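You operate a simulated robot arm through the tools that you are given. There is no shell and no other tool. Be economical: measure what you need, move in short steps, check, and stop when the job is done.

You run a simulated robot arm. Do the job below in one go: nothing can be reset, and whatever is moved stays where it is left.

JOB
Glue the tab that the tab card names on the aluminium strip's clamp end and clamp it.
Fine: brush water-based glue over that end with the yellow brush, stand the brush back, lay the tab square on it and shut the clamp. Set down upright: yellow brush. A coat counts when it lies all over at full strength: go over it till it gets no stronger.

The check looks at the end state, three seconds after you hand in, the way a careful person would. Anything else that was tipped, shoved, dropped, spilled or broken makes it a failure.

ROBOT AND FRAMES
A 6-joint arm with a two-finger parallel gripper on a trunk, on a base that drives. Base frame: it is fixed to the floor where the robot stands at the start and does not move with it; the origin is under the middle of the robot, x ahead of it, y to its left, z up; the surface under the hand at the start is at about z = 0.86. Lengths are in m, angles in degrees, forces in N, time in s.
Its first joint turns from -166.0 to 166.0 degrees. Places, roughly: aluminium strip (36x5x1 cm) [0.7, 0.1, 0.9]; clamp end of the aluminium strip [0.7, -0.1, 0.9]; glue tin [0.6, -0.1, 0.9]; tabbing clamp [0.8, -0.1, 1]. Payload 3.43 kg.
Tool frame: the origin (TCP) lies between the finger pads and is the grasp point; the fingertips stand 0.034 m ahead of it; z points along the fingers, y is the line along which they close. The gripper opens to 0.128 m. The fingers are 0.024 m wide and 0.012 m thick; the gripper's body (0.048 by 0.13 m) begins 0.096 m behind the TCP.
Orientation is that of the tool frame in the base frame, as a unit quaternion [x, y, z, w]. With the fingers straight down and closing along the base's y, the tool's x points along the base's -x, its y along +y and its z along -z.

CONTROLS
- The arm moves only by the tool servo_tool. Its argument "moves" is a list of rows, each an object (a shift or turn left out is 0, a gripper value left out holds the last) with "xyz": the shift along the tool's x, y, z in units of 300 mm (1.0 is 300 mm), a list of three; "rot": the turn, a rotation vector about the tool's x, y, z in units of 60 degrees (1.0 is 60 degrees), a list of three; "grip": the opening, from 0 (shut) to 1 (fully open). In form: [{"xyz": [dx, dy, dz], "rot": [ax, ay, az], "grip": grip}, ...]. A call has 1 to 8 rows; each row is the pose to reach, as a shift and turn from the pose commanded when the call began, along the tool's axes at that moment. A call with a number of a shift or a turn outside -1 to 1 is refused whole. Each row takes 0.2 s and may step no farther than 0.05 m and 8.6 degrees from the row before; otherwise, or with a gripper value out of range, the whole call is refused. Where a pose cannot be reached the arm comes as near as it can. A force on the tool above 40 N (or 10 N above the force at the start of the call, whichever is more), or a blocked arm, ends the call early, and 0.2 s more pass. The fingers move at their own pace (about 0.153 m/s each) and stop on an object; they squeeze with about 27 N. The grip force told is the motor's: it shows also when the fingers shut on nothing. Time passes only in rows, and 0.2 s behind the last, so rows that repeat a pose let the fingers close. It gives the time, the measured TCP pose, the force on the tool (base axes), the opening and the grip force at its end, in the units of the frame above (readings bear some noise), with the torque about the TCP (base axes, N m) and any sound that the robot's microphone picked up.
- Cameras (640 x 400 px; columns grow to the right, rows downward): "scene" is now at [0.1858, 0.196, 1.2211]; the picture's right is [-0.26, -0.97, 0.00], its down [-0.32, 0.09, -0.94] and it looks along [0.91, -0.24, -0.34] (base axes); focal length 248 px, centre (320, 200). "wrist" rides on the gripper at [0.076, -0.011, -0.16] in the tool frame; the picture's right is [0.15, 0.99, 0.00], its down [-0.88, 0.13, -0.46] and it looks along [-0.45, 0.07, 0.89] (tool axes); focal length 234 px, centre (320, 200). There is no depth. A picture from a camera that has moved, and an enlarged one, comes with that camera's place and axes in the base frame and with its lens. The place of the scene camera against the robot may be out by one fixed shift of up to 0.018 m in any direction.
- capture(camera): a new picture of that camera. No time passes.
- steer(legs): drives the robot by 1 to 6 legs, each [ahead, left, turn to the left] in m, m and degrees, along the robot's own axes; the way and the turn of a leg run together, so that a leg with both is an arc; at most 1.5 m and 180 degrees a leg. The arm and the cameras ride along, it lands a little off, and it stops where it bumps. It gives what a move gives.
- head_to(pan, tilt): turns the head with the scene camera to pan (to the left, within 143 degrees either way) and tilt (down, from -29 to 69), counted from straight ahead of the robot. It gives what a move gives.
- close_up(camera, box): a new picture of the part [left, top, right, bottom] of that camera's present view, enlarged. No time passes.
- finish_job(): hands the job in; it is judged then, once.

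Go step by step. Nothing tells you exact positions but the pictures and the camera data: compare them with the known pose of the tool, close in by small moves and look again before you grip or let go. The budget is 120 turns and 90 pictures, counting those below and the enlarged ones. Unless the task says otherwise, let go and move clear before handing in, and close with one line.

The tools are called after "Emit:" as a command line: name --argument value ..., lists and objects as JSON in quotes. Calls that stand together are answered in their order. servo_tool: Moves the arm, as the interface text tells. Its arguments: {"type":"object","properties":{"moves":{"type":"array"}},"required":["moves"]} The other tools are called the same way: steer (legs) drives the base; head_to (pan, tilt) turns the head that bears the scene camera; capture (camera) takes a picture; close_up (camera, box) takes an enlarged picture of a part of a camera's view; finish_job () hands the job in.

At the start:

```text
time: 0.0
tcp_pos: [0.6462, 0.2186, 0.9992]
orientation: [0.0, 1.0, 0.0, -0.001]
force: [-0.2, 0.1, -0.4]
ft_torque: [-0.02, 0.02, -0.01]
finger_gap: 0.1284
grasp_force: 0.0
robot x, y, heading: [0.0053, -0.0002, 0.2]
head pan, tilt: [-15.0, 19.6]
```

scene: 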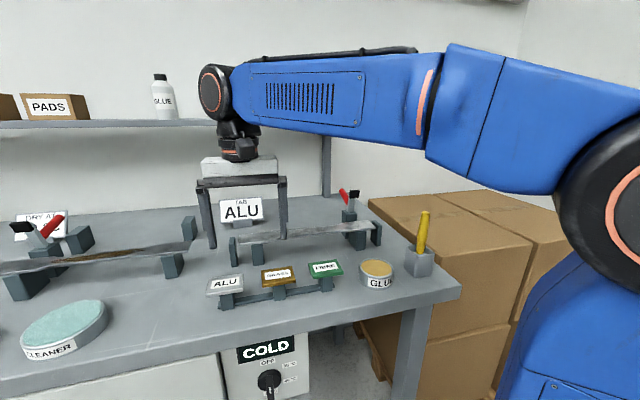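
wrist: 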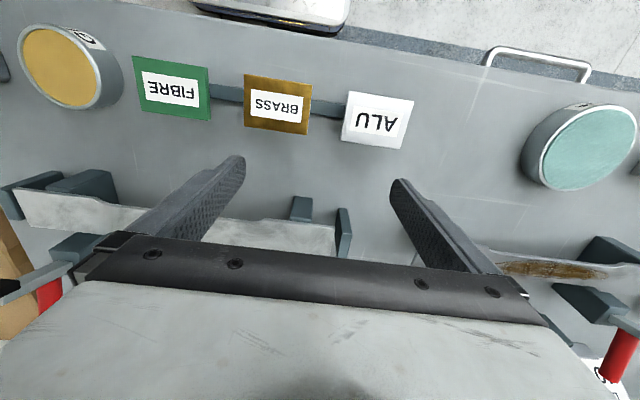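

I see the tab card behind the strip, three tabs on a rack, the glue tin and the yellow brush in a holder. I'll look closer at the cards and the clamp.

Emit:
close_up --camera "scene" --box '[190, 160, 350, 260]'

Emit:
close_up --camera "scene" --box '[300, 170, 460, 300]'

Emit:
close_up --camera "scene" --box '[0, 190, 200, 390]'

Emit:
close_up --camera "scene" --box '[190, 250, 400, 400]'

```text
4.00 times, centred on (270, 210) of scene
camera zoom: at [0.1858, 0.196, 1.2211], right [-0.26, -0.97, 0.0], down [-0.32, 0.09, -0.94], along [0.91, -0.24, -0.34], focal length 994 px, centre (520, 160)
```

zoom: 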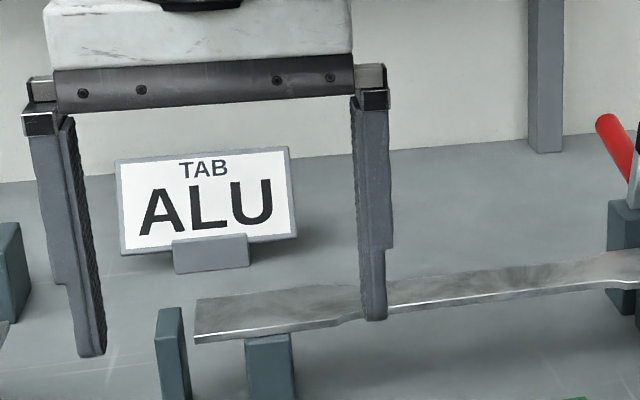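

```text
3.08 times, centred on (380, 235) of scene
camera zoom: at [0.1858, 0.196, 1.2211], right [-0.26, -0.97, 0.0], down [-0.32, 0.09, -0.94], along [0.91, -0.24, -0.34], focal length 764 px, centre (135, 92)
```

zoom: 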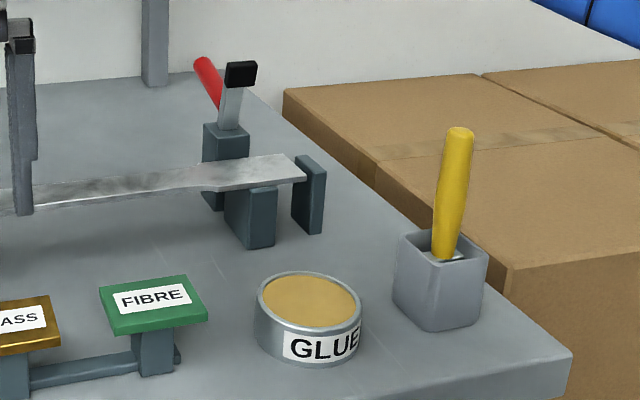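

```text
2.00 times, centred on (100, 290) of scene
camera zoom: at [0.1858, 0.196, 1.2211], right [-0.26, -0.97, 0.0], down [-0.32, 0.09, -0.94], along [0.91, -0.24, -0.34], focal length 497 px, centre (760, 20)
```

zoom: 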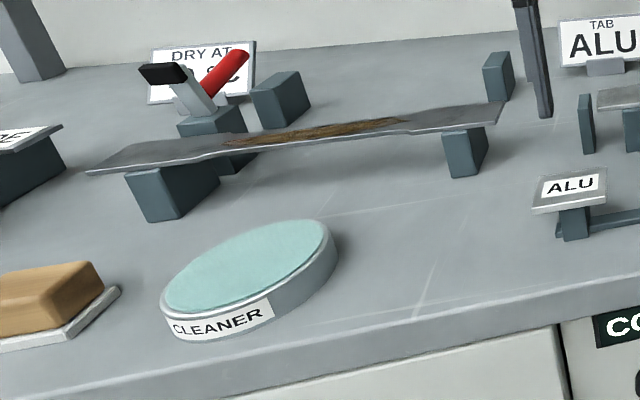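

```text
2.67 times, centred on (295, 325) of scene
camera zoom: at [0.1858, 0.196, 1.2211], right [-0.26, -0.97, 0.0], down [-0.32, 0.09, -0.94], along [0.91, -0.24, -0.34], focal length 662 px, centre (387, -133)
```

zoom: 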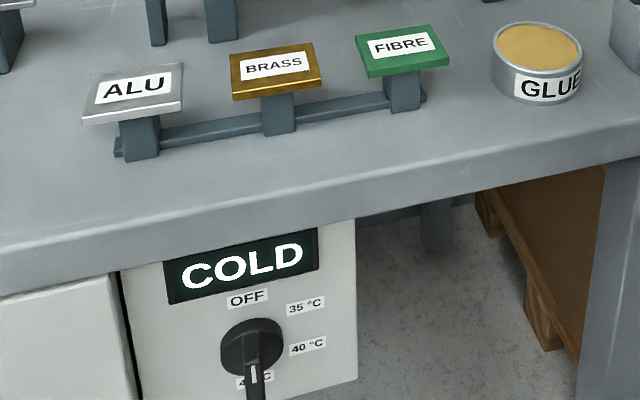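

The card reads TAB ALU, and the ALU tab sits at about (0.60, 0.27). I raise the hand and bring it over the clamp end for a better look.

Emit:
servo_tool --moves '[{"xyz": [0, 0, -0.15]}, {"xyz": [0, 0, -0.3]}, {"xyz": [0.02, -0.1, -0.4]}, {"xyz": [0.05, -0.25, -0.45]}, {"xyz": [0.08, -0.4, -0.5]}, {"xyz": [0.12, -0.55, -0.5]}, {"xyz": [0.15, -0.7, -0.5]}, {"xyz": [0.15, -0.86, -0.5]}]'

Emit:
capture --camera "wrist"

Emit:
capture --camera "scene"

```text
time: 1.8
tcp_pos: [0.6017, -0.0395, 1.1493]
orientation: [-0.001, 1.0, 0.0, 0.0]
force: [0.0, 0.9, -0.7]
ft_torque: [-0.01, 0.01, 0.03]
finger_gap: 0.1282
grasp_force: 0.1
robot x, y, heading: [-0.0008, 0.0003, 0.2]
head pan, tilt: [-15.0, 19.6]
```

```text
83 pictures are left
camera wrist: at [0.5247, -0.0504, 1.3102], right [-0.15, 0.99, 0.0], down [0.88, 0.13, 0.46], along [0.45, 0.07, -0.89], focal length 234 px, centre (320, 200)
```

wrist: 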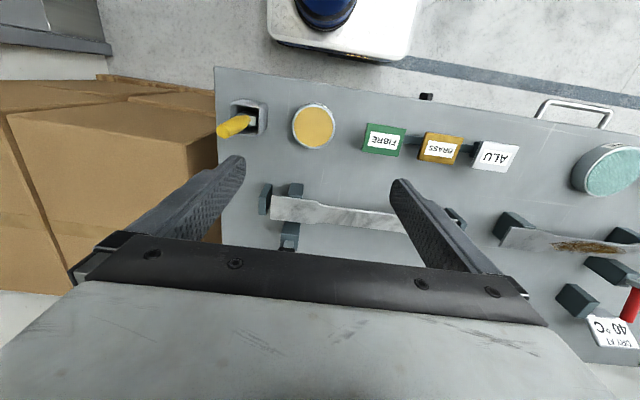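

```text
82 pictures are left
camera scene: at [0.1858, 0.1961, 1.2211], right [-0.26, -0.97, 0.0], down [-0.32, 0.09, -0.94], along [0.91, -0.24, -0.34], focal length 248 px, centre (320, 200)
```

scene: 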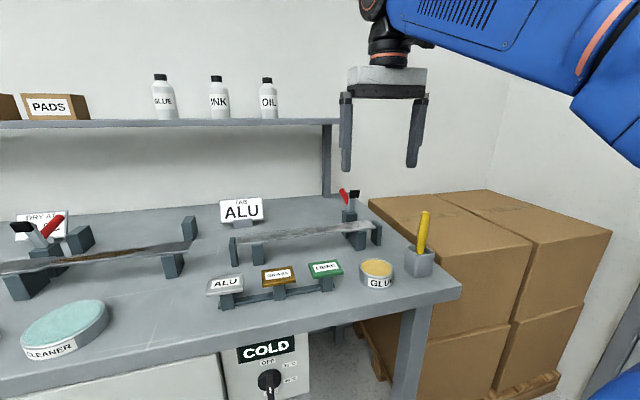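

Emit:
close_up --camera "wrist" --box '[210, 80, 430, 260]'

Emit:
close_up --camera "scene" --box '[300, 175, 400, 255]'

```text
2.22 times, centred on (320, 170) of wrist
camera zoom: at [0.5247, -0.0504, 1.3102], right [-0.15, 0.99, 0.0], down [0.88, 0.13, 0.46], along [0.45, 0.07, -0.89], focal length 520 px, centre (320, 267)
```

zoom: 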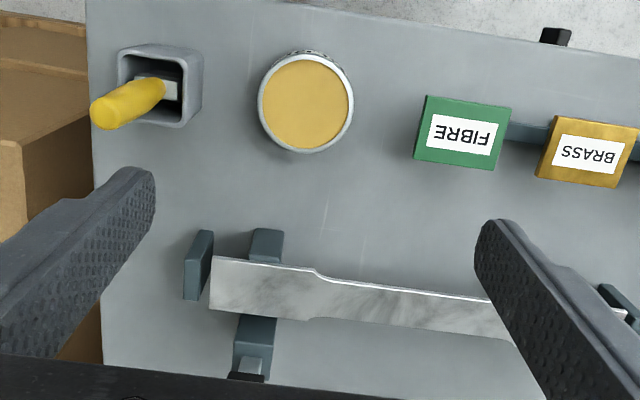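

```text
5.00 times, centred on (350, 215) of scene
camera zoom: at [0.1858, 0.1961, 1.2211], right [-0.26, -0.97, 0.0], down [-0.32, 0.09, -0.94], along [0.91, -0.24, -0.34], focal length 1242 px, centre (170, 125)
```

zoom: 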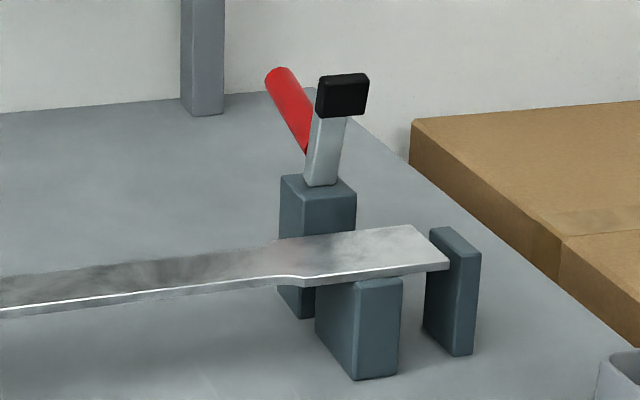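

The strip end is near (0.755, -0.11, 0.915) and the brush top near (0.602, -0.165, 1.008). I move above the brush and look again.

Emit:
servo_tool --moves '[{"xyz": [0, -0.14, 0.05]}, {"xyz": [0, -0.28, 0.1]}, {"xyz": [0, -0.41, 0.18]}]'

Emit:
capture --camera "wrist"

Emit:
close_up --camera "scene" --box '[340, 160, 500, 290]'

```text
time: 2.6
tcp_pos: [0.6009, -0.1634, 1.0954]
orientation: [0.0, 1.0, 0.0, 0.0]
force: [-1.6, 0.3, -0.5]
ft_torque: [0.01, 0.0, -0.02]
finger_gap: 0.1281
grasp_force: 0.1
robot x, y, heading: [0.0007, -0.0026, -0.1]
head pan, tilt: [-15.0, 19.6]
```

```text
79 pictures are left
camera wrist: at [0.5242, -0.1734, 1.2559], right [-0.15, 0.99, 0.0], down [0.88, 0.13, 0.46], along [0.45, 0.07, -0.89], focal length 234 px, centre (320, 200)
```

wrist: 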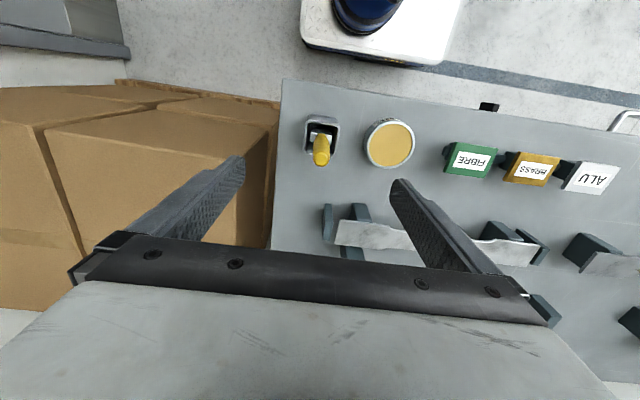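

```text
3.08 times, centred on (420, 225) of scene
camera zoom: at [0.1857, 0.1961, 1.2211], right [-0.26, -0.97, 0.0], down [-0.32, 0.09, -0.94], along [0.91, -0.24, -0.34], focal length 764 px, centre (12, 123)
```

zoom: 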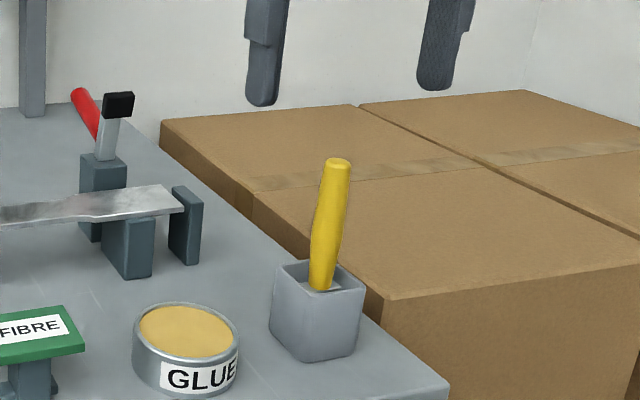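

Emit:
close_up --camera "wrist" --box '[280, 90, 430, 190]'

Emit:
close_up --camera "wrist" --box '[270, 180, 430, 280]'

```text
4.00 times, centred on (355, 140) of wrist
camera zoom: at [0.5242, -0.1734, 1.2559], right [-0.15, 0.99, 0.0], down [0.88, 0.13, 0.46], along [0.45, 0.07, -0.89], focal length 937 px, centre (180, 440)
```

zoom: 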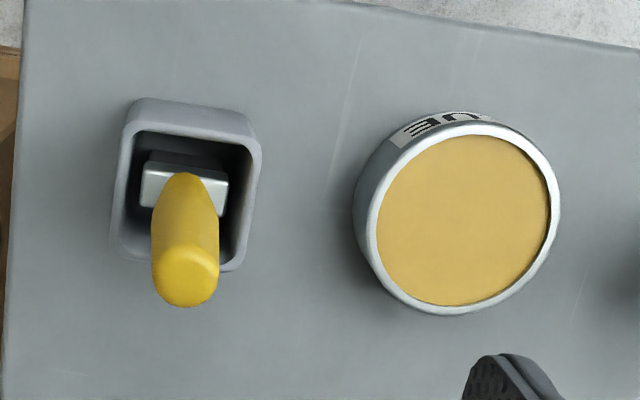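

```text
4.00 times, centred on (350, 230) of wrist
camera zoom: at [0.5242, -0.1734, 1.2559], right [-0.15, 0.99, 0.0], down [0.88, 0.13, 0.46], along [0.45, 0.07, -0.89], focal length 937 px, centre (200, 80)
```

zoom: 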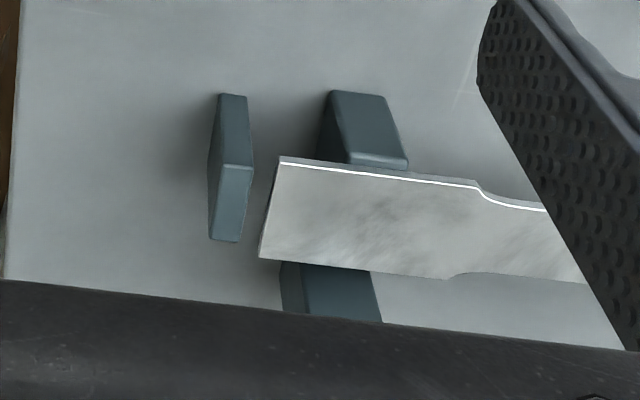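

Brush: upright within a degree or two, ferrule wide along y, centred about (0.599, -0.160). Before grasping I check the open clamp's exact location from above.

Emit:
servo_tool --moves '[{"xyz": [-0.05, 0.05, -0.12]}, {"xyz": [-0.18, 0.12, -0.2]}, {"xyz": [-0.32, 0.18, -0.22]}, {"xyz": [-0.44, 0.25, -0.22]}, {"xyz": [-0.53, 0.33, -0.22]}]'

Emit:
close_up --camera "wrist" --box '[220, 80, 420, 240]'

Emit:
head_to --pan -28 --tilt 25

Emit:
close_up --camera "scene" --box '[200, 120, 360, 220]'

```text
refused: row 2 steps farther than a row can; nothing moved
```

```text
2.50 times, centred on (320, 160) of wrist
camera zoom: at [0.5242, -0.1734, 1.2559], right [-0.15, 0.99, 0.0], down [0.88, 0.13, 0.46], along [0.45, 0.07, -0.89], focal length 585 px, centre (320, 300)
```

zoom: 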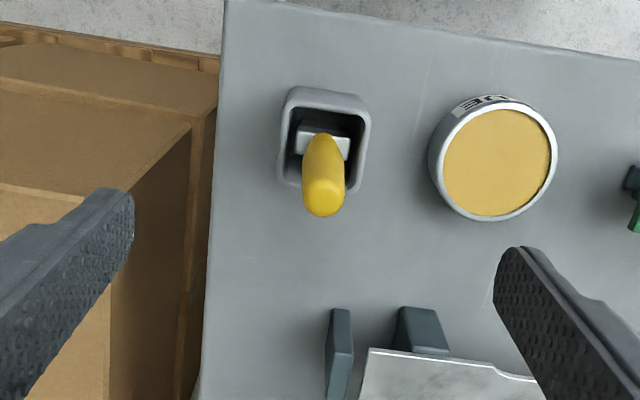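

```text
time: 3.4
tcp_pos: [0.6014, -0.163, 1.0953]
orientation: [-0.001, 1.0, 0.0, 0.001]
force: [-0.2, 0.1, 0.5]
ft_torque: [0.0, -0.04, 0.03]
finger_gap: 0.1281
grasp_force: 0.0
robot x, y, heading: [-0.0012, -0.0023, 0.1]
head pan, tilt: [-28.0, 25.0]
```

```text
4.00 times, centred on (280, 170) of scene
camera zoom: at [0.1772, 0.1768, 1.2123], right [-0.47, -0.88, 0.0], down [-0.37, 0.2, -0.91], along [0.8, -0.42, -0.42], focal length 994 px, centre (480, 320)
```

zoom: 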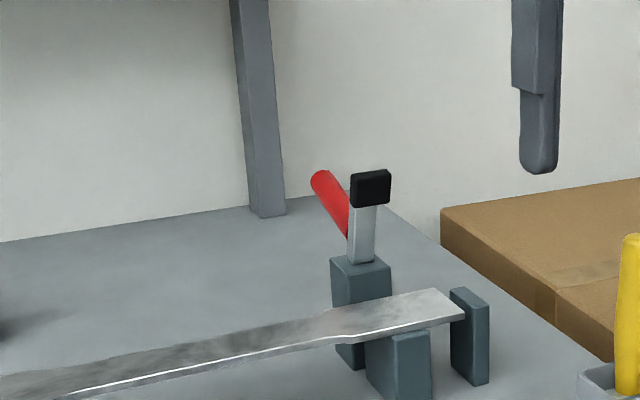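

Emit:
servo_tool --moves '[{"xyz": [-0.05, 0.03, -0.12]}, {"xyz": [-0.16, 0.1, -0.2]}, {"xyz": [-0.28, 0.17, -0.22]}, {"xyz": [-0.4, 0.24, -0.22]}, {"xyz": [-0.53, 0.33, -0.22]}]'

Emit:
close_up --camera "wrist" --box '[220, 80, 420, 240]'

```text
time: 4.5
tcp_pos: [0.7603, -0.0632, 1.1624]
orientation: [0.0, 1.0, 0.0, 0.001]
force: [-0.7, -0.4, 0.6]
ft_torque: [-0.01, -0.12, 0.01]
finger_gap: 0.1278
grasp_force: 0.1
robot x, y, heading: [-0.0016, -0.0008, -0.2]
head pan, tilt: [-28.0, 25.0]
```

```text
2.50 times, centred on (320, 160) of wrist
camera zoom: at [0.6835, -0.0742, 1.3222], right [-0.15, 0.99, 0.0], down [0.88, 0.13, 0.46], along [0.45, 0.07, -0.89], focal length 585 px, centre (320, 300)
```

zoom: 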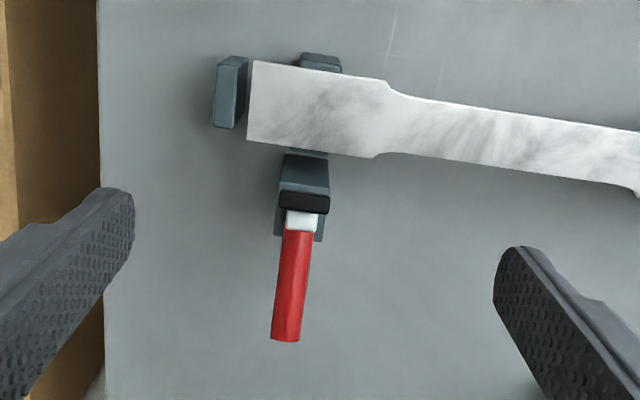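

The strip top is z≈0.923, wide end x 0.723–0.774, y −0.109…−0.022. The clamp pad stands at about (0.785, −0.067, 1.0) with its red handle going back to (0.875, −0.067). Now back to the brush and down around it.

Emit:
servo_tool --moves '[{"xyz": [0.13, -0.08, 0.0]}, {"xyz": [0.26, -0.16, 0.0]}, {"xyz": [0.4, -0.24, 0.05]}, {"xyz": [0.533, -0.325, 0.15]}, {"xyz": [0.533, -0.325, 0.28]}]'

Emit:
close_up --camera "wrist" --box '[240, 100, 400, 200]'

```text
refused: row 3 steps farther than a row can; nothing moved
```

```text
4.00 times, centred on (320, 150) of wrist
camera zoom: at [0.6835, -0.0742, 1.3222], right [-0.15, 0.99, 0.0], down [0.88, 0.13, 0.46], along [0.45, 0.07, -0.89], focal length 937 px, centre (320, 400)
```

zoom: 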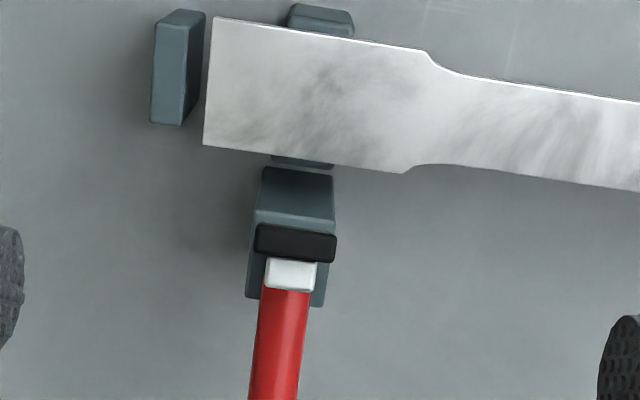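

The call was refused for step size; I repeat with smaller steps.

Emit:
servo_tool --moves '[{"xyz": [0.13, -0.08, 0.0]}, {"xyz": [0.26, -0.16, 0.0]}, {"xyz": [0.39, -0.24, 0.0]}, {"xyz": [0.5, -0.3, 0.07]}, {"xyz": [0.533, -0.325, 0.2]}]'

Emit:
close_up --camera "wrist" --box '[240, 100, 400, 200]'

```text
time: 5.8
tcp_pos: [0.5998, -0.1612, 1.1015]
orientation: [0.0, 1.0, 0.0, 0.0]
force: [0.1, -0.9, 0.5]
ft_torque: [-0.01, -0.02, -0.03]
finger_gap: 0.128
grasp_force: 0.1
robot x, y, heading: [0.0025, -0.0006, 0.1]
head pan, tilt: [-28.0, 25.0]
```

```text
4.00 times, centred on (320, 150) of wrist
camera zoom: at [0.5233, -0.1722, 1.2628], right [-0.15, 0.99, 0.0], down [0.88, 0.13, 0.46], along [0.45, 0.07, -0.89], focal length 937 px, centre (320, 400)
```

zoom: 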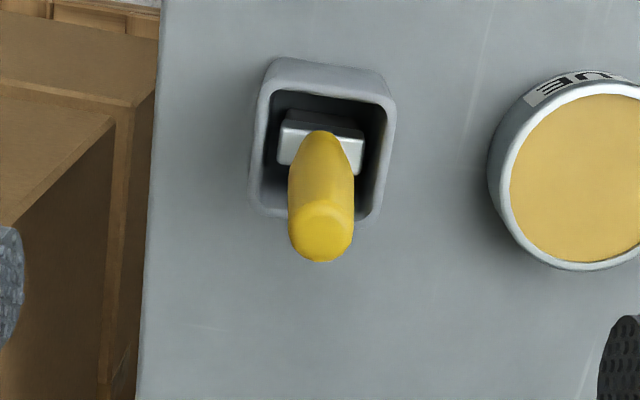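

Handle top is at (0.600, -0.159). I descend to z≈0.995 and close.

Emit:
servo_tool --moves '[{"xyz": [0, 0.008, 0.12]}, {"xyz": [0, 0.008, 0.24]}, {"xyz": [0, 0.008, 0.35]}, {"xyz": [0, 0.008, 0.35]}, {"xyz": [0, 0.008, 0.35], "grip": 0.0}, {"xyz": [0, 0.008, 0.35], "grip": 0.0}, {"xyz": [0, 0.008, 0.35], "grip": 0.0}]'

Emit:
close_up --camera "wrist" --box '[240, 100, 400, 220]'

Emit:
capture --camera "scene"

```text
time: 7.3
tcp_pos: [0.5982, -0.1581, 0.9988]
orientation: [0.0, 1.0, 0.0, 0.0]
force: [0.0, -0.3, 0.0]
ft_torque: [0.02, -0.02, -0.05]
finger_gap: 0.0196
grasp_force: 27.1
robot x, y, heading: [0.0031, 0.0021, -0.0]
head pan, tilt: [-28.0, 25.0]
```

```text
3.33 times, centred on (320, 160) of wrist
camera zoom: at [0.5219, -0.169, 1.1581], right [-0.15, 0.99, 0.0], down [0.88, 0.13, 0.46], along [0.45, 0.07, -0.89], focal length 781 px, centre (320, 333)
```

zoom: 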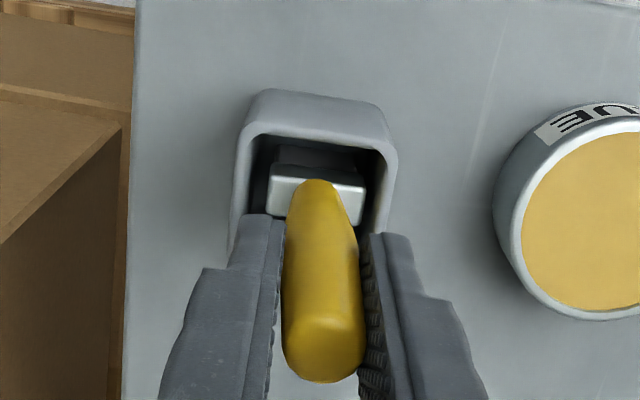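

```text
69 pictures are left
camera scene: at [0.1772, 0.1768, 1.2123], right [-0.47, -0.88, 0.0], down [-0.37, 0.2, -0.91], along [0.8, -0.43, -0.42], focal length 248 px, centre (320, 200)
```

scene: 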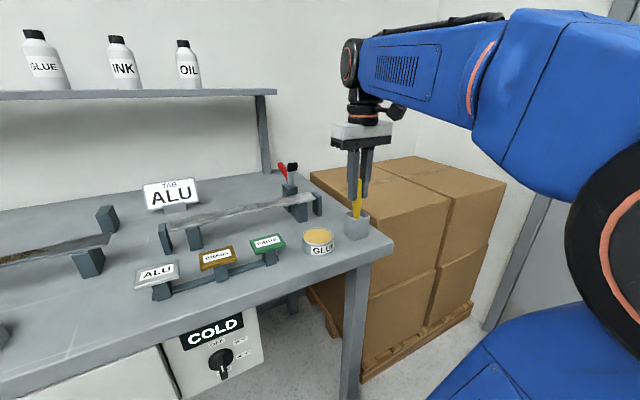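

Gripped (gap 0.0196). I lift straight up and look at the brush.

Emit:
servo_tool --moves '[{"xyz": [0, 0, -0.1], "grip": 0}, {"xyz": [0, 0, -0.22], "grip": 0}, {"xyz": [0, 0, -0.34], "grip": 0}, {"xyz": [0, 0, -0.46], "grip": 0}, {"xyz": [0, 0, -0.5], "grip": 0}]'

Emit:
close_up --camera "scene" --box '[280, 90, 440, 260]'

Emit:
capture --camera "wrist"

```text
time: 8.6
tcp_pos: [0.6, -0.158, 1.147]
orientation: [0.0, 1.0, 0.0, 0.0]
force: [-0.1, -0.3, -0.7]
ft_torque: [-0.03, 0.0, -0.03]
finger_gap: 0.0197
grasp_force: 27.4
robot x, y, heading: [-0.0035, -0.0009, -0.2]
head pan, tilt: [-28.0, 25.0]
```

```text
2.35 times, centred on (360, 175) of scene
camera zoom: at [0.1771, 0.1768, 1.2123], right [-0.47, -0.88, 0.0], down [-0.37, 0.2, -0.91], along [0.8, -0.43, -0.42], focal length 584 px, centre (226, 259)
```

zoom: 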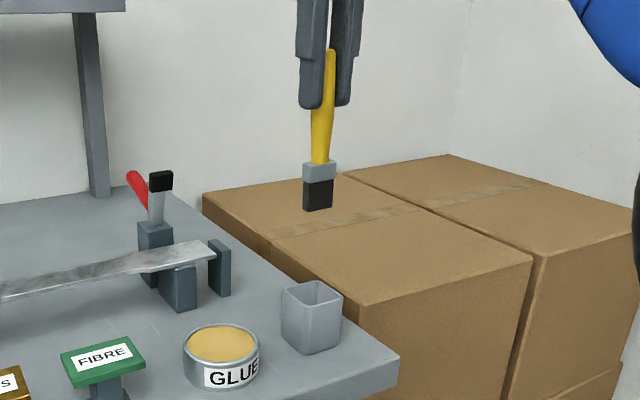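

```text
67 pictures are left
camera wrist: at [0.5233, -0.1693, 1.3079], right [-0.15, 0.99, 0.0], down [0.88, 0.13, 0.46], along [0.45, 0.07, -0.89], focal length 234 px, centre (320, 200)
```

wrist: 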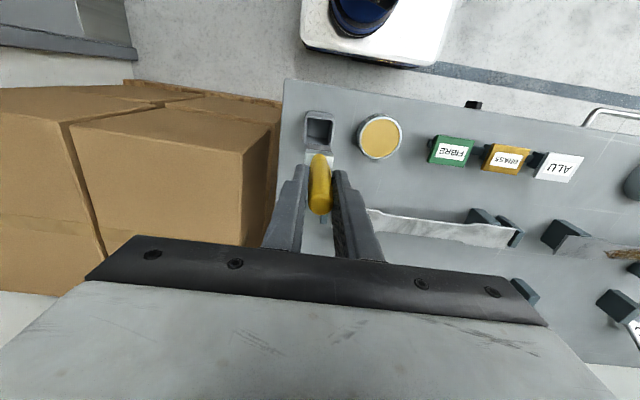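

The brush tip lies about 0.127 m below the TCP. The glue surface is centred at (0.597, -0.0495, 0.89), so I move over it and dip about 8 mm.

Emit:
servo_tool --moves '[{"xyz": [0, 0.12, 0], "grip": 0}, {"xyz": [0.01, 0.24, 0], "grip": 0}, {"xyz": [0.01, 0.36, 0], "grip": 0}, {"xyz": [0.01, 0.36, 0.12], "grip": 0}, {"xyz": [0.01, 0.36, 0.24], "grip": 0}, {"xyz": [0.01, 0.36, 0.36], "grip": 0}, {"xyz": [0.01, 0.36, 0.44], "grip": 0}, {"xyz": [0.01, 0.36, 0.45], "grip": 0}]'

Emit:
close_up --camera "scene" --box '[280, 150, 380, 270]'

Emit:
close_up --camera "wrist" --box '[240, 60, 400, 220]'

```text
time: 10.3
tcp_pos: [0.5976, -0.0502, 1.0124]
orientation: [0.0, 1.0, 0.0, 0.001]
force: [0.1, -4.7, 22.3]
ft_torque: [-0.18, -0.05, -0.01]
finger_gap: 0.0202
grasp_force: 27.2
robot x, y, heading: [-0.0028, -0.0014, 0.0]
head pan, tilt: [-28.0, 25.0]
```

```text
3.33 times, centred on (330, 210) of scene
camera zoom: at [0.1766, 0.1766, 1.2124], right [-0.47, -0.88, 0.0], down [-0.37, 0.2, -0.91], along [0.8, -0.43, -0.42], focal length 828 px, centre (287, 167)
```

zoom: 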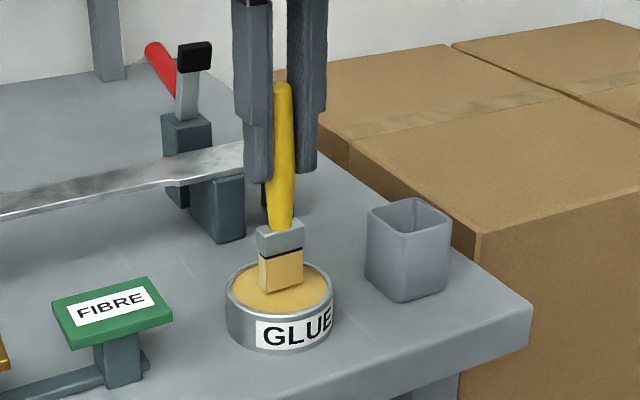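

```text
2.50 times, centred on (320, 140) of wrist
camera zoom: at [0.5203, -0.062, 1.173], right [-0.15, 0.99, 0.0], down [0.88, 0.13, 0.46], along [0.45, 0.07, -0.89], focal length 585 px, centre (320, 350)
```

zoom: 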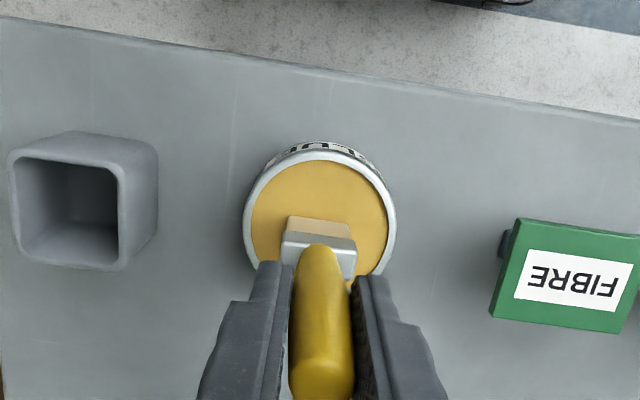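

The bristles took up glue (touching a firm surface at 22 N). I lift, carry the brush to the strip end and tilt it 10° to keep the fingers clear of the open clamp pad.

Emit:
servo_tool --moves '[{"xyz": [0, 0, -0.1], "grip": 0}, {"xyz": [0, 0, -0.22], "grip": 0}, {"xyz": [0, 0, -0.33], "grip": 0}, {"xyz": [-0.1, -0.02, -0.33], "rot": [0, -0.06, 0], "grip": 0}, {"xyz": [-0.22, -0.04, -0.33], "rot": [0, -0.12, 0], "grip": 0}, {"xyz": [-0.33, -0.055, -0.33], "rot": [0, -0.1667, 0], "grip": 0}, {"xyz": [-0.43, -0.055, -0.28], "rot": [0, -0.1667, 0], "grip": 0}]'

Emit:
capture --camera "wrist"

Emit:
close_up --camera "scene" --box '[230, 110, 350, 230]'

```text
time: 11.9
tcp_pos: [0.7264, -0.0661, 1.0967]
orientation: [0.0, 0.996, 0.001, 0.088]
force: [-0.9, 0.2, -0.8]
ft_torque: [0.01, -0.03, 0.0]
finger_gap: 0.0202
grasp_force: 26.8
robot x, y, heading: [-0.0032, 0.0008, -0.2]
head pan, tilt: [-28.0, 25.0]
```

```text
64 pictures are left
camera wrist: at [0.6227, -0.078, 1.2411], right [-0.14, 0.99, -0.03], down [0.79, 0.13, 0.6], along [0.6, 0.07, -0.8], focal length 234 px, centre (320, 200)
```

wrist: 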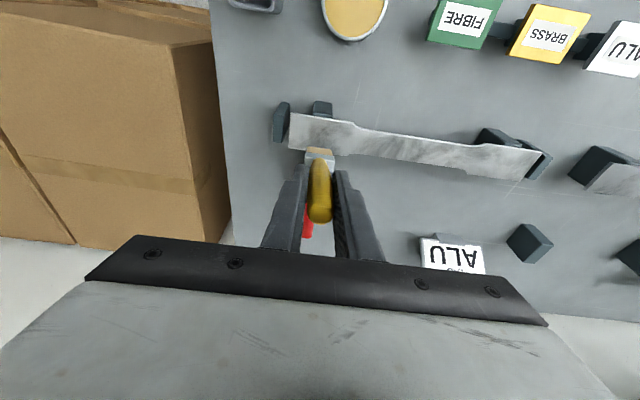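

```text
3.33 times, centred on (290, 170) of scene
camera zoom: at [0.1769, 0.1768, 1.2123], right [-0.47, -0.88, 0.0], down [-0.37, 0.2, -0.91], along [0.8, -0.43, -0.42], focal length 828 px, centre (420, 300)
```

zoom: 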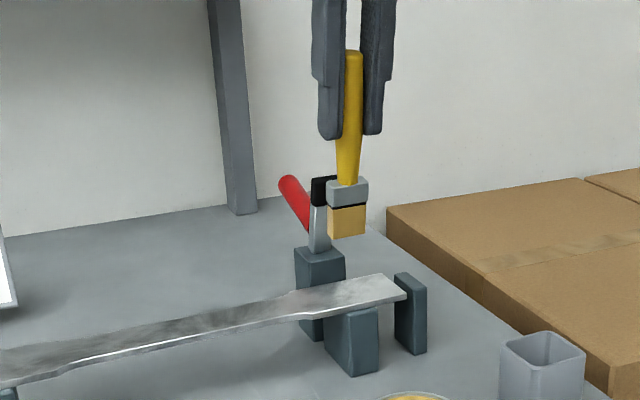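

Brush is wet and above the strip end. I lower at the outer lane (y −0.094) in tiny steps to find contact.

Emit:
servo_tool --moves '[{"xyz": [0.0591, -0.0933, -0.0104], "grip": 0}, {"xyz": [0.0765, -0.0933, 0.0881], "grip": 0}, {"xyz": [0.0852, -0.0933, 0.1374], "grip": 0}, {"xyz": [0.0882, -0.0933, 0.1538], "grip": 0}, {"xyz": [0.0893, -0.0933, 0.1603], "grip": 0}]'

Emit:
close_up --camera "scene" --box '[250, 130, 350, 230]'

```text
time: 13.2
tcp_pos: [0.7085, -0.0943, 1.0452]
orientation: [0.0, 0.996, 0.0, 0.088]
force: [0.7, -1.5, 16.2]
ft_torque: [-0.01, -0.42, -0.04]
finger_gap: 0.0203
grasp_force: 26.7
robot x, y, heading: [-0.0019, 0.0006, -0.2]
head pan, tilt: [-28.0, 25.0]
```

```text
4.00 times, centred on (300, 180) of scene
camera zoom: at [0.1767, 0.1768, 1.2124], right [-0.47, -0.88, 0.0], down [-0.37, 0.2, -0.91], along [0.8, -0.43, -0.42], focal length 994 px, centre (400, 280)
```

zoom: 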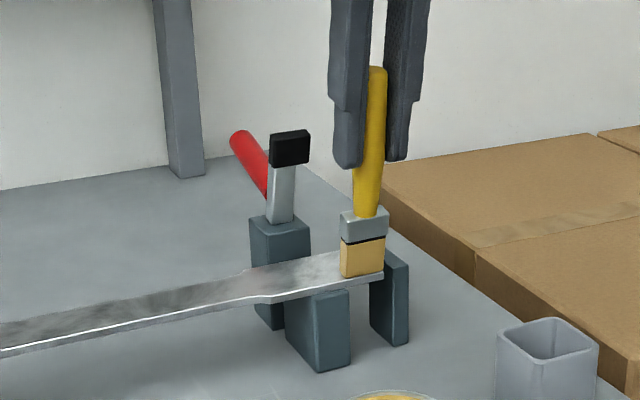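

Contact at TCP z≈1.045 with 16 N. I ease off about 1 mm and stroke across the strip and back.

Emit:
servo_tool --moves '[{"xyz": [-0.0006, 0, -0.0033], "grip": 0}, {"xyz": [-0.045, 0, 0.0045], "grip": 0}, {"xyz": [-0.09, 0, 0.0125], "grip": 0}, {"xyz": [-0.132, 0, 0.02], "grip": 0}, {"xyz": [-0.09, 0, 0.0125], "grip": 0}, {"xyz": [-0.045, 0, 0.0045], "grip": 0}, {"xyz": [-0.0006, 0, -0.0033], "grip": 0}]'

Emit:
close_up --camera "scene" --box '[250, 150, 350, 230]'

```text
time: 14.8
tcp_pos: [0.7088, -0.0947, 1.0454]
orientation: [0.0, 0.996, 0.0, 0.087]
force: [0.3, 0.0, 5.2]
ft_torque: [0.01, 0.01, -0.04]
finger_gap: 0.0201
grasp_force: 27.0
robot x, y, heading: [0.0002, -0.0001, 0.1]
head pan, tilt: [-28.0, 25.0]
```

```text
5.00 times, centred on (300, 190) of scene
camera zoom: at [0.177, 0.1768, 1.2123], right [-0.47, -0.88, 0.0], down [-0.37, 0.2, -0.91], along [0.8, -0.43, -0.42], focal length 1242 px, centre (420, 250)
```

zoom: 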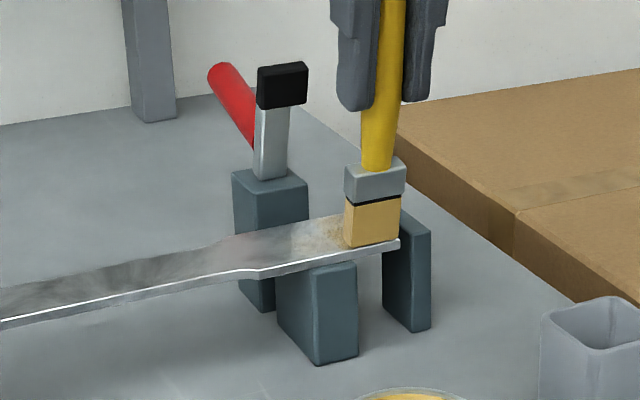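

A faint patchy film shows. I continue with passes in neighbouring lanes.

Emit:
servo_tool --moves '[{"xyz": [-0.066, 0, 0.0085], "grip": 0}, {"xyz": [-0.132, 0, 0.02], "grip": 0}, {"xyz": [-0.132, 0.07, 0.02], "grip": 0}, {"xyz": [-0.066, 0.07, 0.0085], "grip": 0}, {"xyz": [-0.0006, 0.07, -0.003], "grip": 0}, {"xyz": [-0.0006, 0.14, -0.003], "grip": 0}, {"xyz": [-0.066, 0.14, 0.0085], "grip": 0}, {"xyz": [-0.132, 0.14, 0.02], "grip": 0}]'

Emit:
close_up --camera "wrist" --box '[240, 80, 400, 200]'

```text
time: 16.6
tcp_pos: [0.749, -0.0522, 1.0462]
orientation: [0.0, 0.996, 0.0, 0.087]
force: [-1.0, 0.4, 0.3]
ft_torque: [0.01, 0.0, 0.02]
finger_gap: 0.02
grasp_force: 26.8
robot x, y, heading: [-0.0006, 0.0012, -0.0]
head pan, tilt: [-28.0, 25.0]
```

```text
3.33 times, centred on (320, 140) of wrist
camera zoom: at [0.6448, -0.0635, 1.1907], right [-0.14, 0.99, -0.03], down [0.79, 0.13, 0.6], along [0.6, 0.07, -0.8], focal length 781 px, centre (320, 400)
```

zoom: 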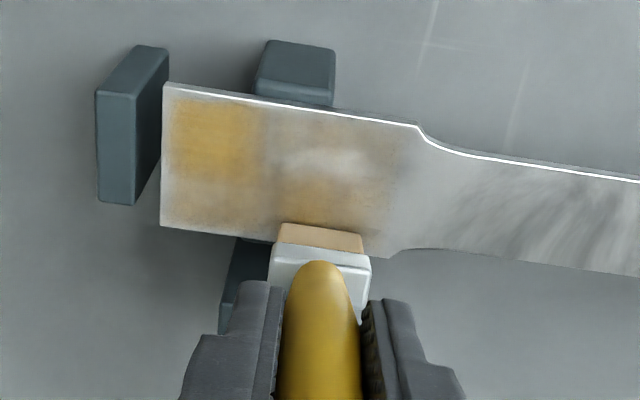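

The coat is building. I press slightly more and work the inner lanes, reaching both long edges.

Emit:
servo_tool --moves '[{"xyz": [-0.0026, 0, 0.0045], "grip": 0}, {"xyz": [0.0729, 0, -0.0088], "grip": 0}, {"xyz": [0.1484, 0, -0.0221], "grip": 0}, {"xyz": [0.1484, 0.055, -0.0221], "grip": 0}, {"xyz": [0.0729, 0.055, -0.0088], "grip": 0}, {"xyz": [-0.0026, 0.055, 0.0045], "grip": 0}, {"xyz": [0.0729, 0.055, -0.0088], "grip": 0}, {"xyz": [0.1484, 0.055, -0.0221], "grip": 0}]'

Emit:
close_up --camera "wrist" --box '[240, 80, 400, 220]'

```text
time: 18.4
tcp_pos: [0.7043, -0.036, 1.0432]
orientation: [0.0, 0.996, 0.0, 0.087]
force: [-0.9, 0.7, 0.8]
ft_torque: [-0.04, 0.06, -0.01]
finger_gap: 0.02
grasp_force: 26.5
robot x, y, heading: [0.0036, -0.0006, -0.1]
head pan, tilt: [-28.0, 25.0]
```

```text
2.86 times, centred on (320, 150) of wrist
camera zoom: at [0.6006, -0.0472, 1.189], right [-0.14, 0.99, -0.03], down [0.79, 0.13, 0.6], along [0.6, 0.07, -0.8], focal length 669 px, centre (320, 343)
```

zoom: 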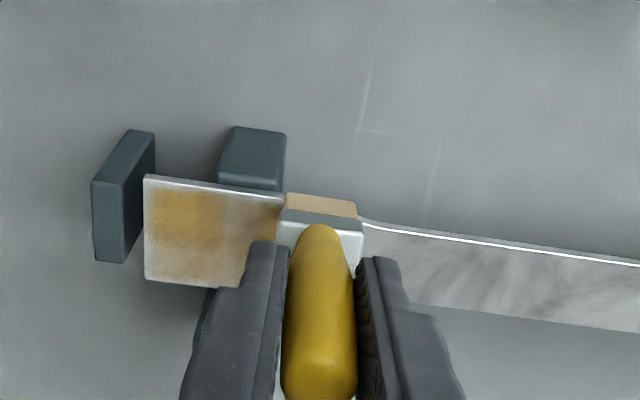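

Emit:
servo_tool --moves '[{"xyz": [-0.0722, 0, 0.0127], "grip": 0}, {"xyz": [-0.1444, 0, 0.0255], "grip": 0}, {"xyz": [-0.1444, -0.065, 0.0255], "grip": 0}, {"xyz": [-0.0722, -0.065, 0.0127], "grip": 0}, {"xyz": [-0.01, -0.065, 0.002], "grip": 0}, {"xyz": [-0.01, -0.13, 0.002], "grip": 0}, {"xyz": [-0.0722, -0.13, 0.0127], "grip": 0}, {"xyz": [-0.1444, -0.13, 0.0255], "grip": 0}]'

Emit:
close_up --camera "wrist" --box '[240, 80, 400, 200]'

```text
time: 20.1
tcp_pos: [0.7477, -0.0751, 1.0436]
orientation: [0.0, 0.996, -0.001, 0.088]
force: [-0.7, -0.3, 2.6]
ft_torque: [-0.06, 0.07, 0.02]
finger_gap: 0.0201
grasp_force: 27.4
robot x, y, heading: [0.0003, -0.0027, 0.4]
head pan, tilt: [-28.0, 25.0]
```

```text
3.33 times, centred on (320, 140) of wrist
camera zoom: at [0.6446, -0.0867, 1.1894], right [-0.14, 0.99, -0.03], down [0.79, 0.13, 0.6], along [0.6, 0.07, -0.8], focal length 781 px, centre (320, 400)
```

zoom: 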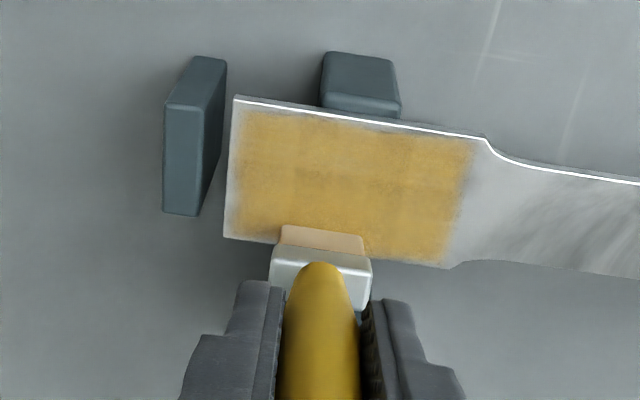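

Coverage is much more even. I continue on the outer lane and the middle.

Emit:
servo_tool --moves '[{"xyz": [0, -0.065, 0], "grip": 0}, {"xyz": [0.066, -0.065, -0.0116], "grip": 0}, {"xyz": [0.132, -0.065, -0.0232], "grip": 0}, {"xyz": [0.066, -0.065, -0.0116], "grip": 0}, {"xyz": [0, -0.05, 0], "grip": 0}, {"xyz": [0, 0, 0], "grip": 0}, {"xyz": [0.066, 0, -0.0116], "grip": 0}, {"xyz": [0.132, 0, -0.0232], "grip": 0}]'

Emit:
servo_tool --moves '[{"xyz": [0, 0.065, 0], "grip": 0}, {"xyz": [-0.066, 0.065, 0.0116], "grip": 0}, {"xyz": [-0.132, 0.065, 0.0232], "grip": 0}, {"xyz": [-0.132, 0.13, 0.0232], "grip": 0}, {"xyz": [-0.066, 0.13, 0.0116], "grip": 0}, {"xyz": [0, 0.13, 0], "grip": 0}, {"xyz": [-0.066, 0.13, 0.0116], "grip": 0}, {"xyz": [-0.136, 0.13, 0.0236], "grip": 0}]'

Emit:
close_up --camera "wrist" --box '[240, 80, 400, 200]'

```text
time: 21.9
tcp_pos: [0.7082, -0.075, 1.0438]
orientation: [0.0, 0.996, 0.0, 0.086]
force: [0.4, 0.2, -0.2]
ft_torque: [0.03, 0.03, -0.05]
finger_gap: 0.0201
grasp_force: 26.9
robot x, y, heading: [-0.0018, 0.0007, -0.0]
head pan, tilt: [-28.0, 25.0]
```

```text
time: 23.8
tcp_pos: [0.7501, -0.0359, 1.0451]
orientation: [-0.001, 0.996, 0.0, 0.087]
force: [0.0, 0.3, -1.1]
ft_torque: [0.01, -0.03, -0.01]
finger_gap: 0.0201
grasp_force: 26.8
robot x, y, heading: [0.0013, 0.0009, -0.0]
head pan, tilt: [-28.0, 25.0]
```

```text
3.33 times, centred on (320, 140) of wrist
camera zoom: at [0.6456, -0.047, 1.1898], right [-0.14, 0.99, -0.03], down [0.79, 0.13, 0.6], along [0.6, 0.07, -0.8], focal length 781 px, centre (320, 400)
```

zoom: 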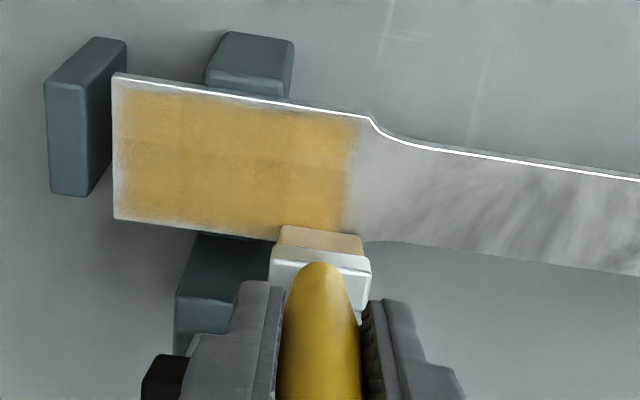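

The coat now lies all over, but I'll re-dip and go round again until it no longer changes.

Emit:
servo_tool --moves '[{"xyz": [-0.0176, 0, -0.1], "grip": 0}, {"xyz": [-0.0347, 0, -0.197], "grip": 0}, {"xyz": [0.09, 0, -0.219], "rot": [0, 0.04, 0], "grip": 0}, {"xyz": [0.216, -0.02, -0.241], "rot": [0, 0.08, 0], "grip": 0}, {"xyz": [0.34, -0.03, -0.263], "rot": [0, 0.125, 0], "grip": 0}, {"xyz": [0.468, -0.047, -0.2856], "rot": [0, 0.1667, 0], "grip": 0}, {"xyz": [0.506, -0.047, -0.2856], "rot": [0, 0.1667, 0], "grip": 0}]'

Emit:
close_up --camera "scene" --box '[240, 130, 380, 260]'

```text
time: 25.4
tcp_pos: [0.5846, -0.0499, 1.1028]
orientation: [0.0, 1.0, 0.0, -0.001]
force: [0.6, 0.0, -0.5]
ft_torque: [-0.03, 0.01, 0.02]
finger_gap: 0.0202
grasp_force: 27.1
robot x, y, heading: [0.0018, -0.0014, -0.2]
head pan, tilt: [-28.0, 25.0]
```

```text
3.08 times, centred on (310, 195) of scene
camera zoom: at [0.1773, 0.1768, 1.2123], right [-0.47, -0.88, 0.0], down [-0.37, 0.2, -0.91], along [0.8, -0.43, -0.42], focal length 764 px, centre (351, 215)
```

zoom: 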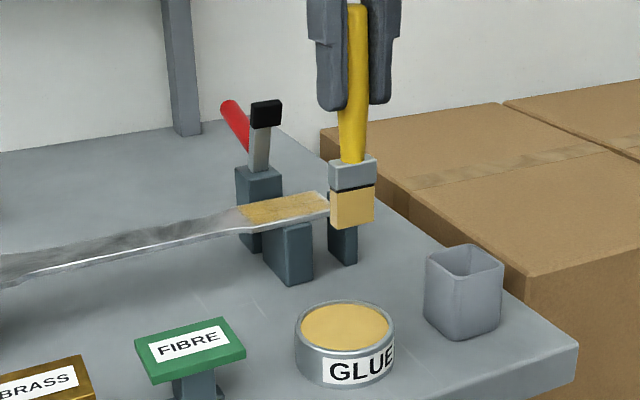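

Emit:
servo_tool --moves '[{"xyz": [-0.04, 0, 0.1], "grip": 0}, {"xyz": [-0.04, 0, 0.22], "grip": 0}, {"xyz": [-0.04, 0, 0.28], "grip": 0}, {"xyz": [-0.04, 0, 0.299], "grip": 0}, {"xyz": [-0.04, 0, 0.299], "grip": 0}, {"xyz": [-0.04, 0, 0.22], "grip": 0}, {"xyz": [-0.04, 0, 0.1], "grip": 0}, {"xyz": [-0.04, 0, 0], "grip": 0}]'

```text
time: 27.1
tcp_pos: [0.597, -0.0502, 1.1039]
orientation: [0.0, 1.0, 0.0, 0.0]
force: [0.5, 0.5, -0.4]
ft_torque: [0.02, -0.04, -0.03]
finger_gap: 0.0202
grasp_force: 27.2
robot x, y, heading: [0.0003, -0.0018, -0.2]
head pan, tilt: [-28.0, 25.0]
```

Emit:
servo_tool --moves '[{"xyz": [-0.1, -0.04, 0.0], "rot": [0, -0.05, 0], "grip": 0}, {"xyz": [-0.22, -0.08, 0.0], "rot": [0, -0.1, 0], "grip": 0}, {"xyz": [-0.32, -0.12, 0.03], "rot": [0, -0.15, 0], "grip": 0}, {"xyz": [-0.37, -0.147, 0.1], "rot": [0, -0.1667, 0], "grip": 0}, {"xyz": [-0.37, -0.147, 0.16], "rot": [0, -0.1667, 0], "grip": 0}, {"xyz": [-0.37, -0.147, 0.19], "rot": [0, -0.1667, 0], "grip": 0}, {"xyz": [-0.37, -0.147, 0.196], "rot": [0, -0.1667, 0], "grip": 0}]'

Emit:
close_up --camera "wrist" --box '[240, 80, 400, 200]'

```text
time: 28.8
tcp_pos: [0.7093, -0.0933, 1.0442]
orientation: [0.001, 0.996, -0.001, 0.086]
force: [0.7, -0.4, 4.7]
ft_torque: [-0.02, -0.15, -0.01]
finger_gap: 0.0201
grasp_force: 27.0
robot x, y, heading: [-0.0012, 0.0016, -0.1]
head pan, tilt: [-28.0, 25.0]
```

```text
3.33 times, centred on (320, 140) of wrist
camera zoom: at [0.6036, -0.1054, 1.189], right [-0.14, 0.99, -0.03], down [0.79, 0.13, 0.6], along [0.6, 0.07, -0.8], focal length 781 px, centre (320, 400)
```

zoom: 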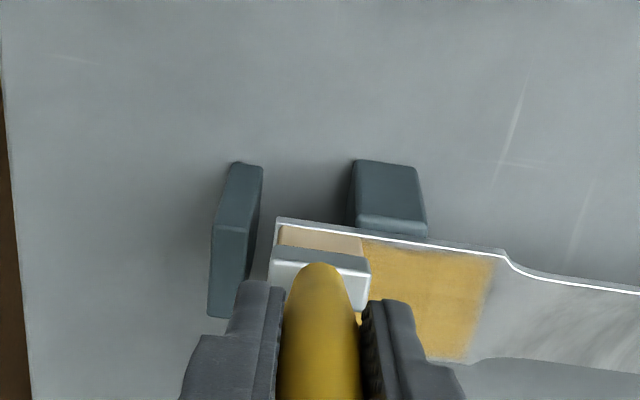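

Emit:
servo_tool --moves '[{"xyz": [0.0131, 0, -0.0013], "grip": 0}, {"xyz": [-0.06, 0, 0.0117], "grip": 0}, {"xyz": [-0.1346, 0, 0.0247], "grip": 0}, {"xyz": [-0.06, 0, 0.0117], "grip": 0}, {"xyz": [0.0131, 0.02, -0.0013], "grip": 0}, {"xyz": [0.0131, 0.065, -0.0013], "grip": 0}, {"xyz": [-0.06, 0.065, 0.0117], "grip": 0}, {"xyz": [-0.1346, 0.065, 0.0247], "grip": 0}]'

Emit:
servo_tool --moves '[{"xyz": [0, 0.065, 0], "grip": 0}, {"xyz": [0.0742, 0.065, -0.013], "grip": 0}, {"xyz": [0.1477, 0.065, -0.026], "grip": 0}, {"xyz": [0.1477, 0.13, -0.026], "grip": 0}, {"xyz": [0.0742, 0.13, -0.013], "grip": 0}, {"xyz": [0, 0.13, 0], "grip": 0}, {"xyz": [0.0742, 0.13, -0.013], "grip": 0}, {"xyz": [0.1477, 0.13, -0.026], "grip": 0}]'

Emit:
servo_tool --moves '[{"xyz": [0, -0.065, 0], "grip": 0}, {"xyz": [-0.0742, -0.065, 0.013], "grip": 0}, {"xyz": [-0.1477, -0.065, 0.026], "grip": 0}, {"xyz": [-0.1477, -0.13, 0.026], "grip": 0}, {"xyz": [-0.0742, -0.13, 0.013], "grip": 0}, {"xyz": [0, -0.13, 0], "grip": 0}, {"xyz": [0, -0.195, 0], "grip": 0}, {"xyz": [-0.0742, -0.195, 0.013], "grip": 0}]'

Emit:
servo_tool --moves '[{"xyz": [-0.0742, 0, 0.013], "grip": 0}, {"xyz": [-0.0742, 0.1, 0.013], "grip": 0}, {"xyz": [-0.0742, 0.195, 0.013], "grip": 0}, {"xyz": [-0.0916, 0.195, -0.085], "grip": 0}]'

Emit:
close_up --camera "wrist" --box '[240, 80, 400, 200]'

```text
time: 30.6
tcp_pos: [0.7488, -0.0734, 1.0445]
orientation: [0.0, 0.996, 0.0, 0.088]
force: [0.1, -0.7, 0.3]
ft_torque: [-0.01, -0.03, 0.03]
finger_gap: 0.0203
grasp_force: 26.9
robot x, y, heading: [0.0004, -0.0022, -0.2]
head pan, tilt: [-28.0, 25.0]
```

```text
time: 32.4
tcp_pos: [0.7038, -0.0353, 1.044]
orientation: [0.0, 0.996, 0.0, 0.087]
force: [-0.1, 0.2, 0.5]
ft_torque: [0.0, -0.02, -0.02]
finger_gap: 0.0202
grasp_force: 27.3
robot x, y, heading: [0.0022, -0.0005, 0.1]
head pan, tilt: [-28.0, 25.0]
```

```text
time: 34.1
tcp_pos: [0.7262, -0.094, 1.0438]
orientation: [0.0, 0.996, 0.0, 0.087]
force: [-0.2, -0.3, 5.3]
ft_torque: [0.06, 0.0, 0.0]
finger_gap: 0.0202
grasp_force: 26.7
robot x, y, heading: [-0.0005, 0.0003, 0.0]
head pan, tilt: [-28.0, 25.0]
```

```text
time: 35.1
tcp_pos: [0.7499, -0.0377, 1.0733]
orientation: [0.0, 0.996, 0.0, 0.088]
force: [0.1, 0.4, -0.8]
ft_torque: [-0.03, -0.02, -0.02]
finger_gap: 0.0203
grasp_force: 27.0
robot x, y, heading: [-0.0007, -0.0018, -0.0]
head pan, tilt: [-28.0, 25.0]
```

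```text
3.33 times, centred on (320, 140) of wrist
camera zoom: at [0.6457, -0.0478, 1.2185], right [-0.14, 0.99, -0.03], down [0.79, 0.13, 0.6], along [0.6, 0.07, -0.8], focal length 781 px, centre (320, 400)
```

zoom: 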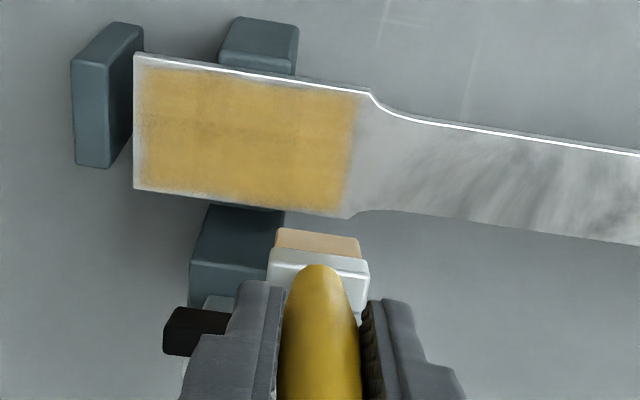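

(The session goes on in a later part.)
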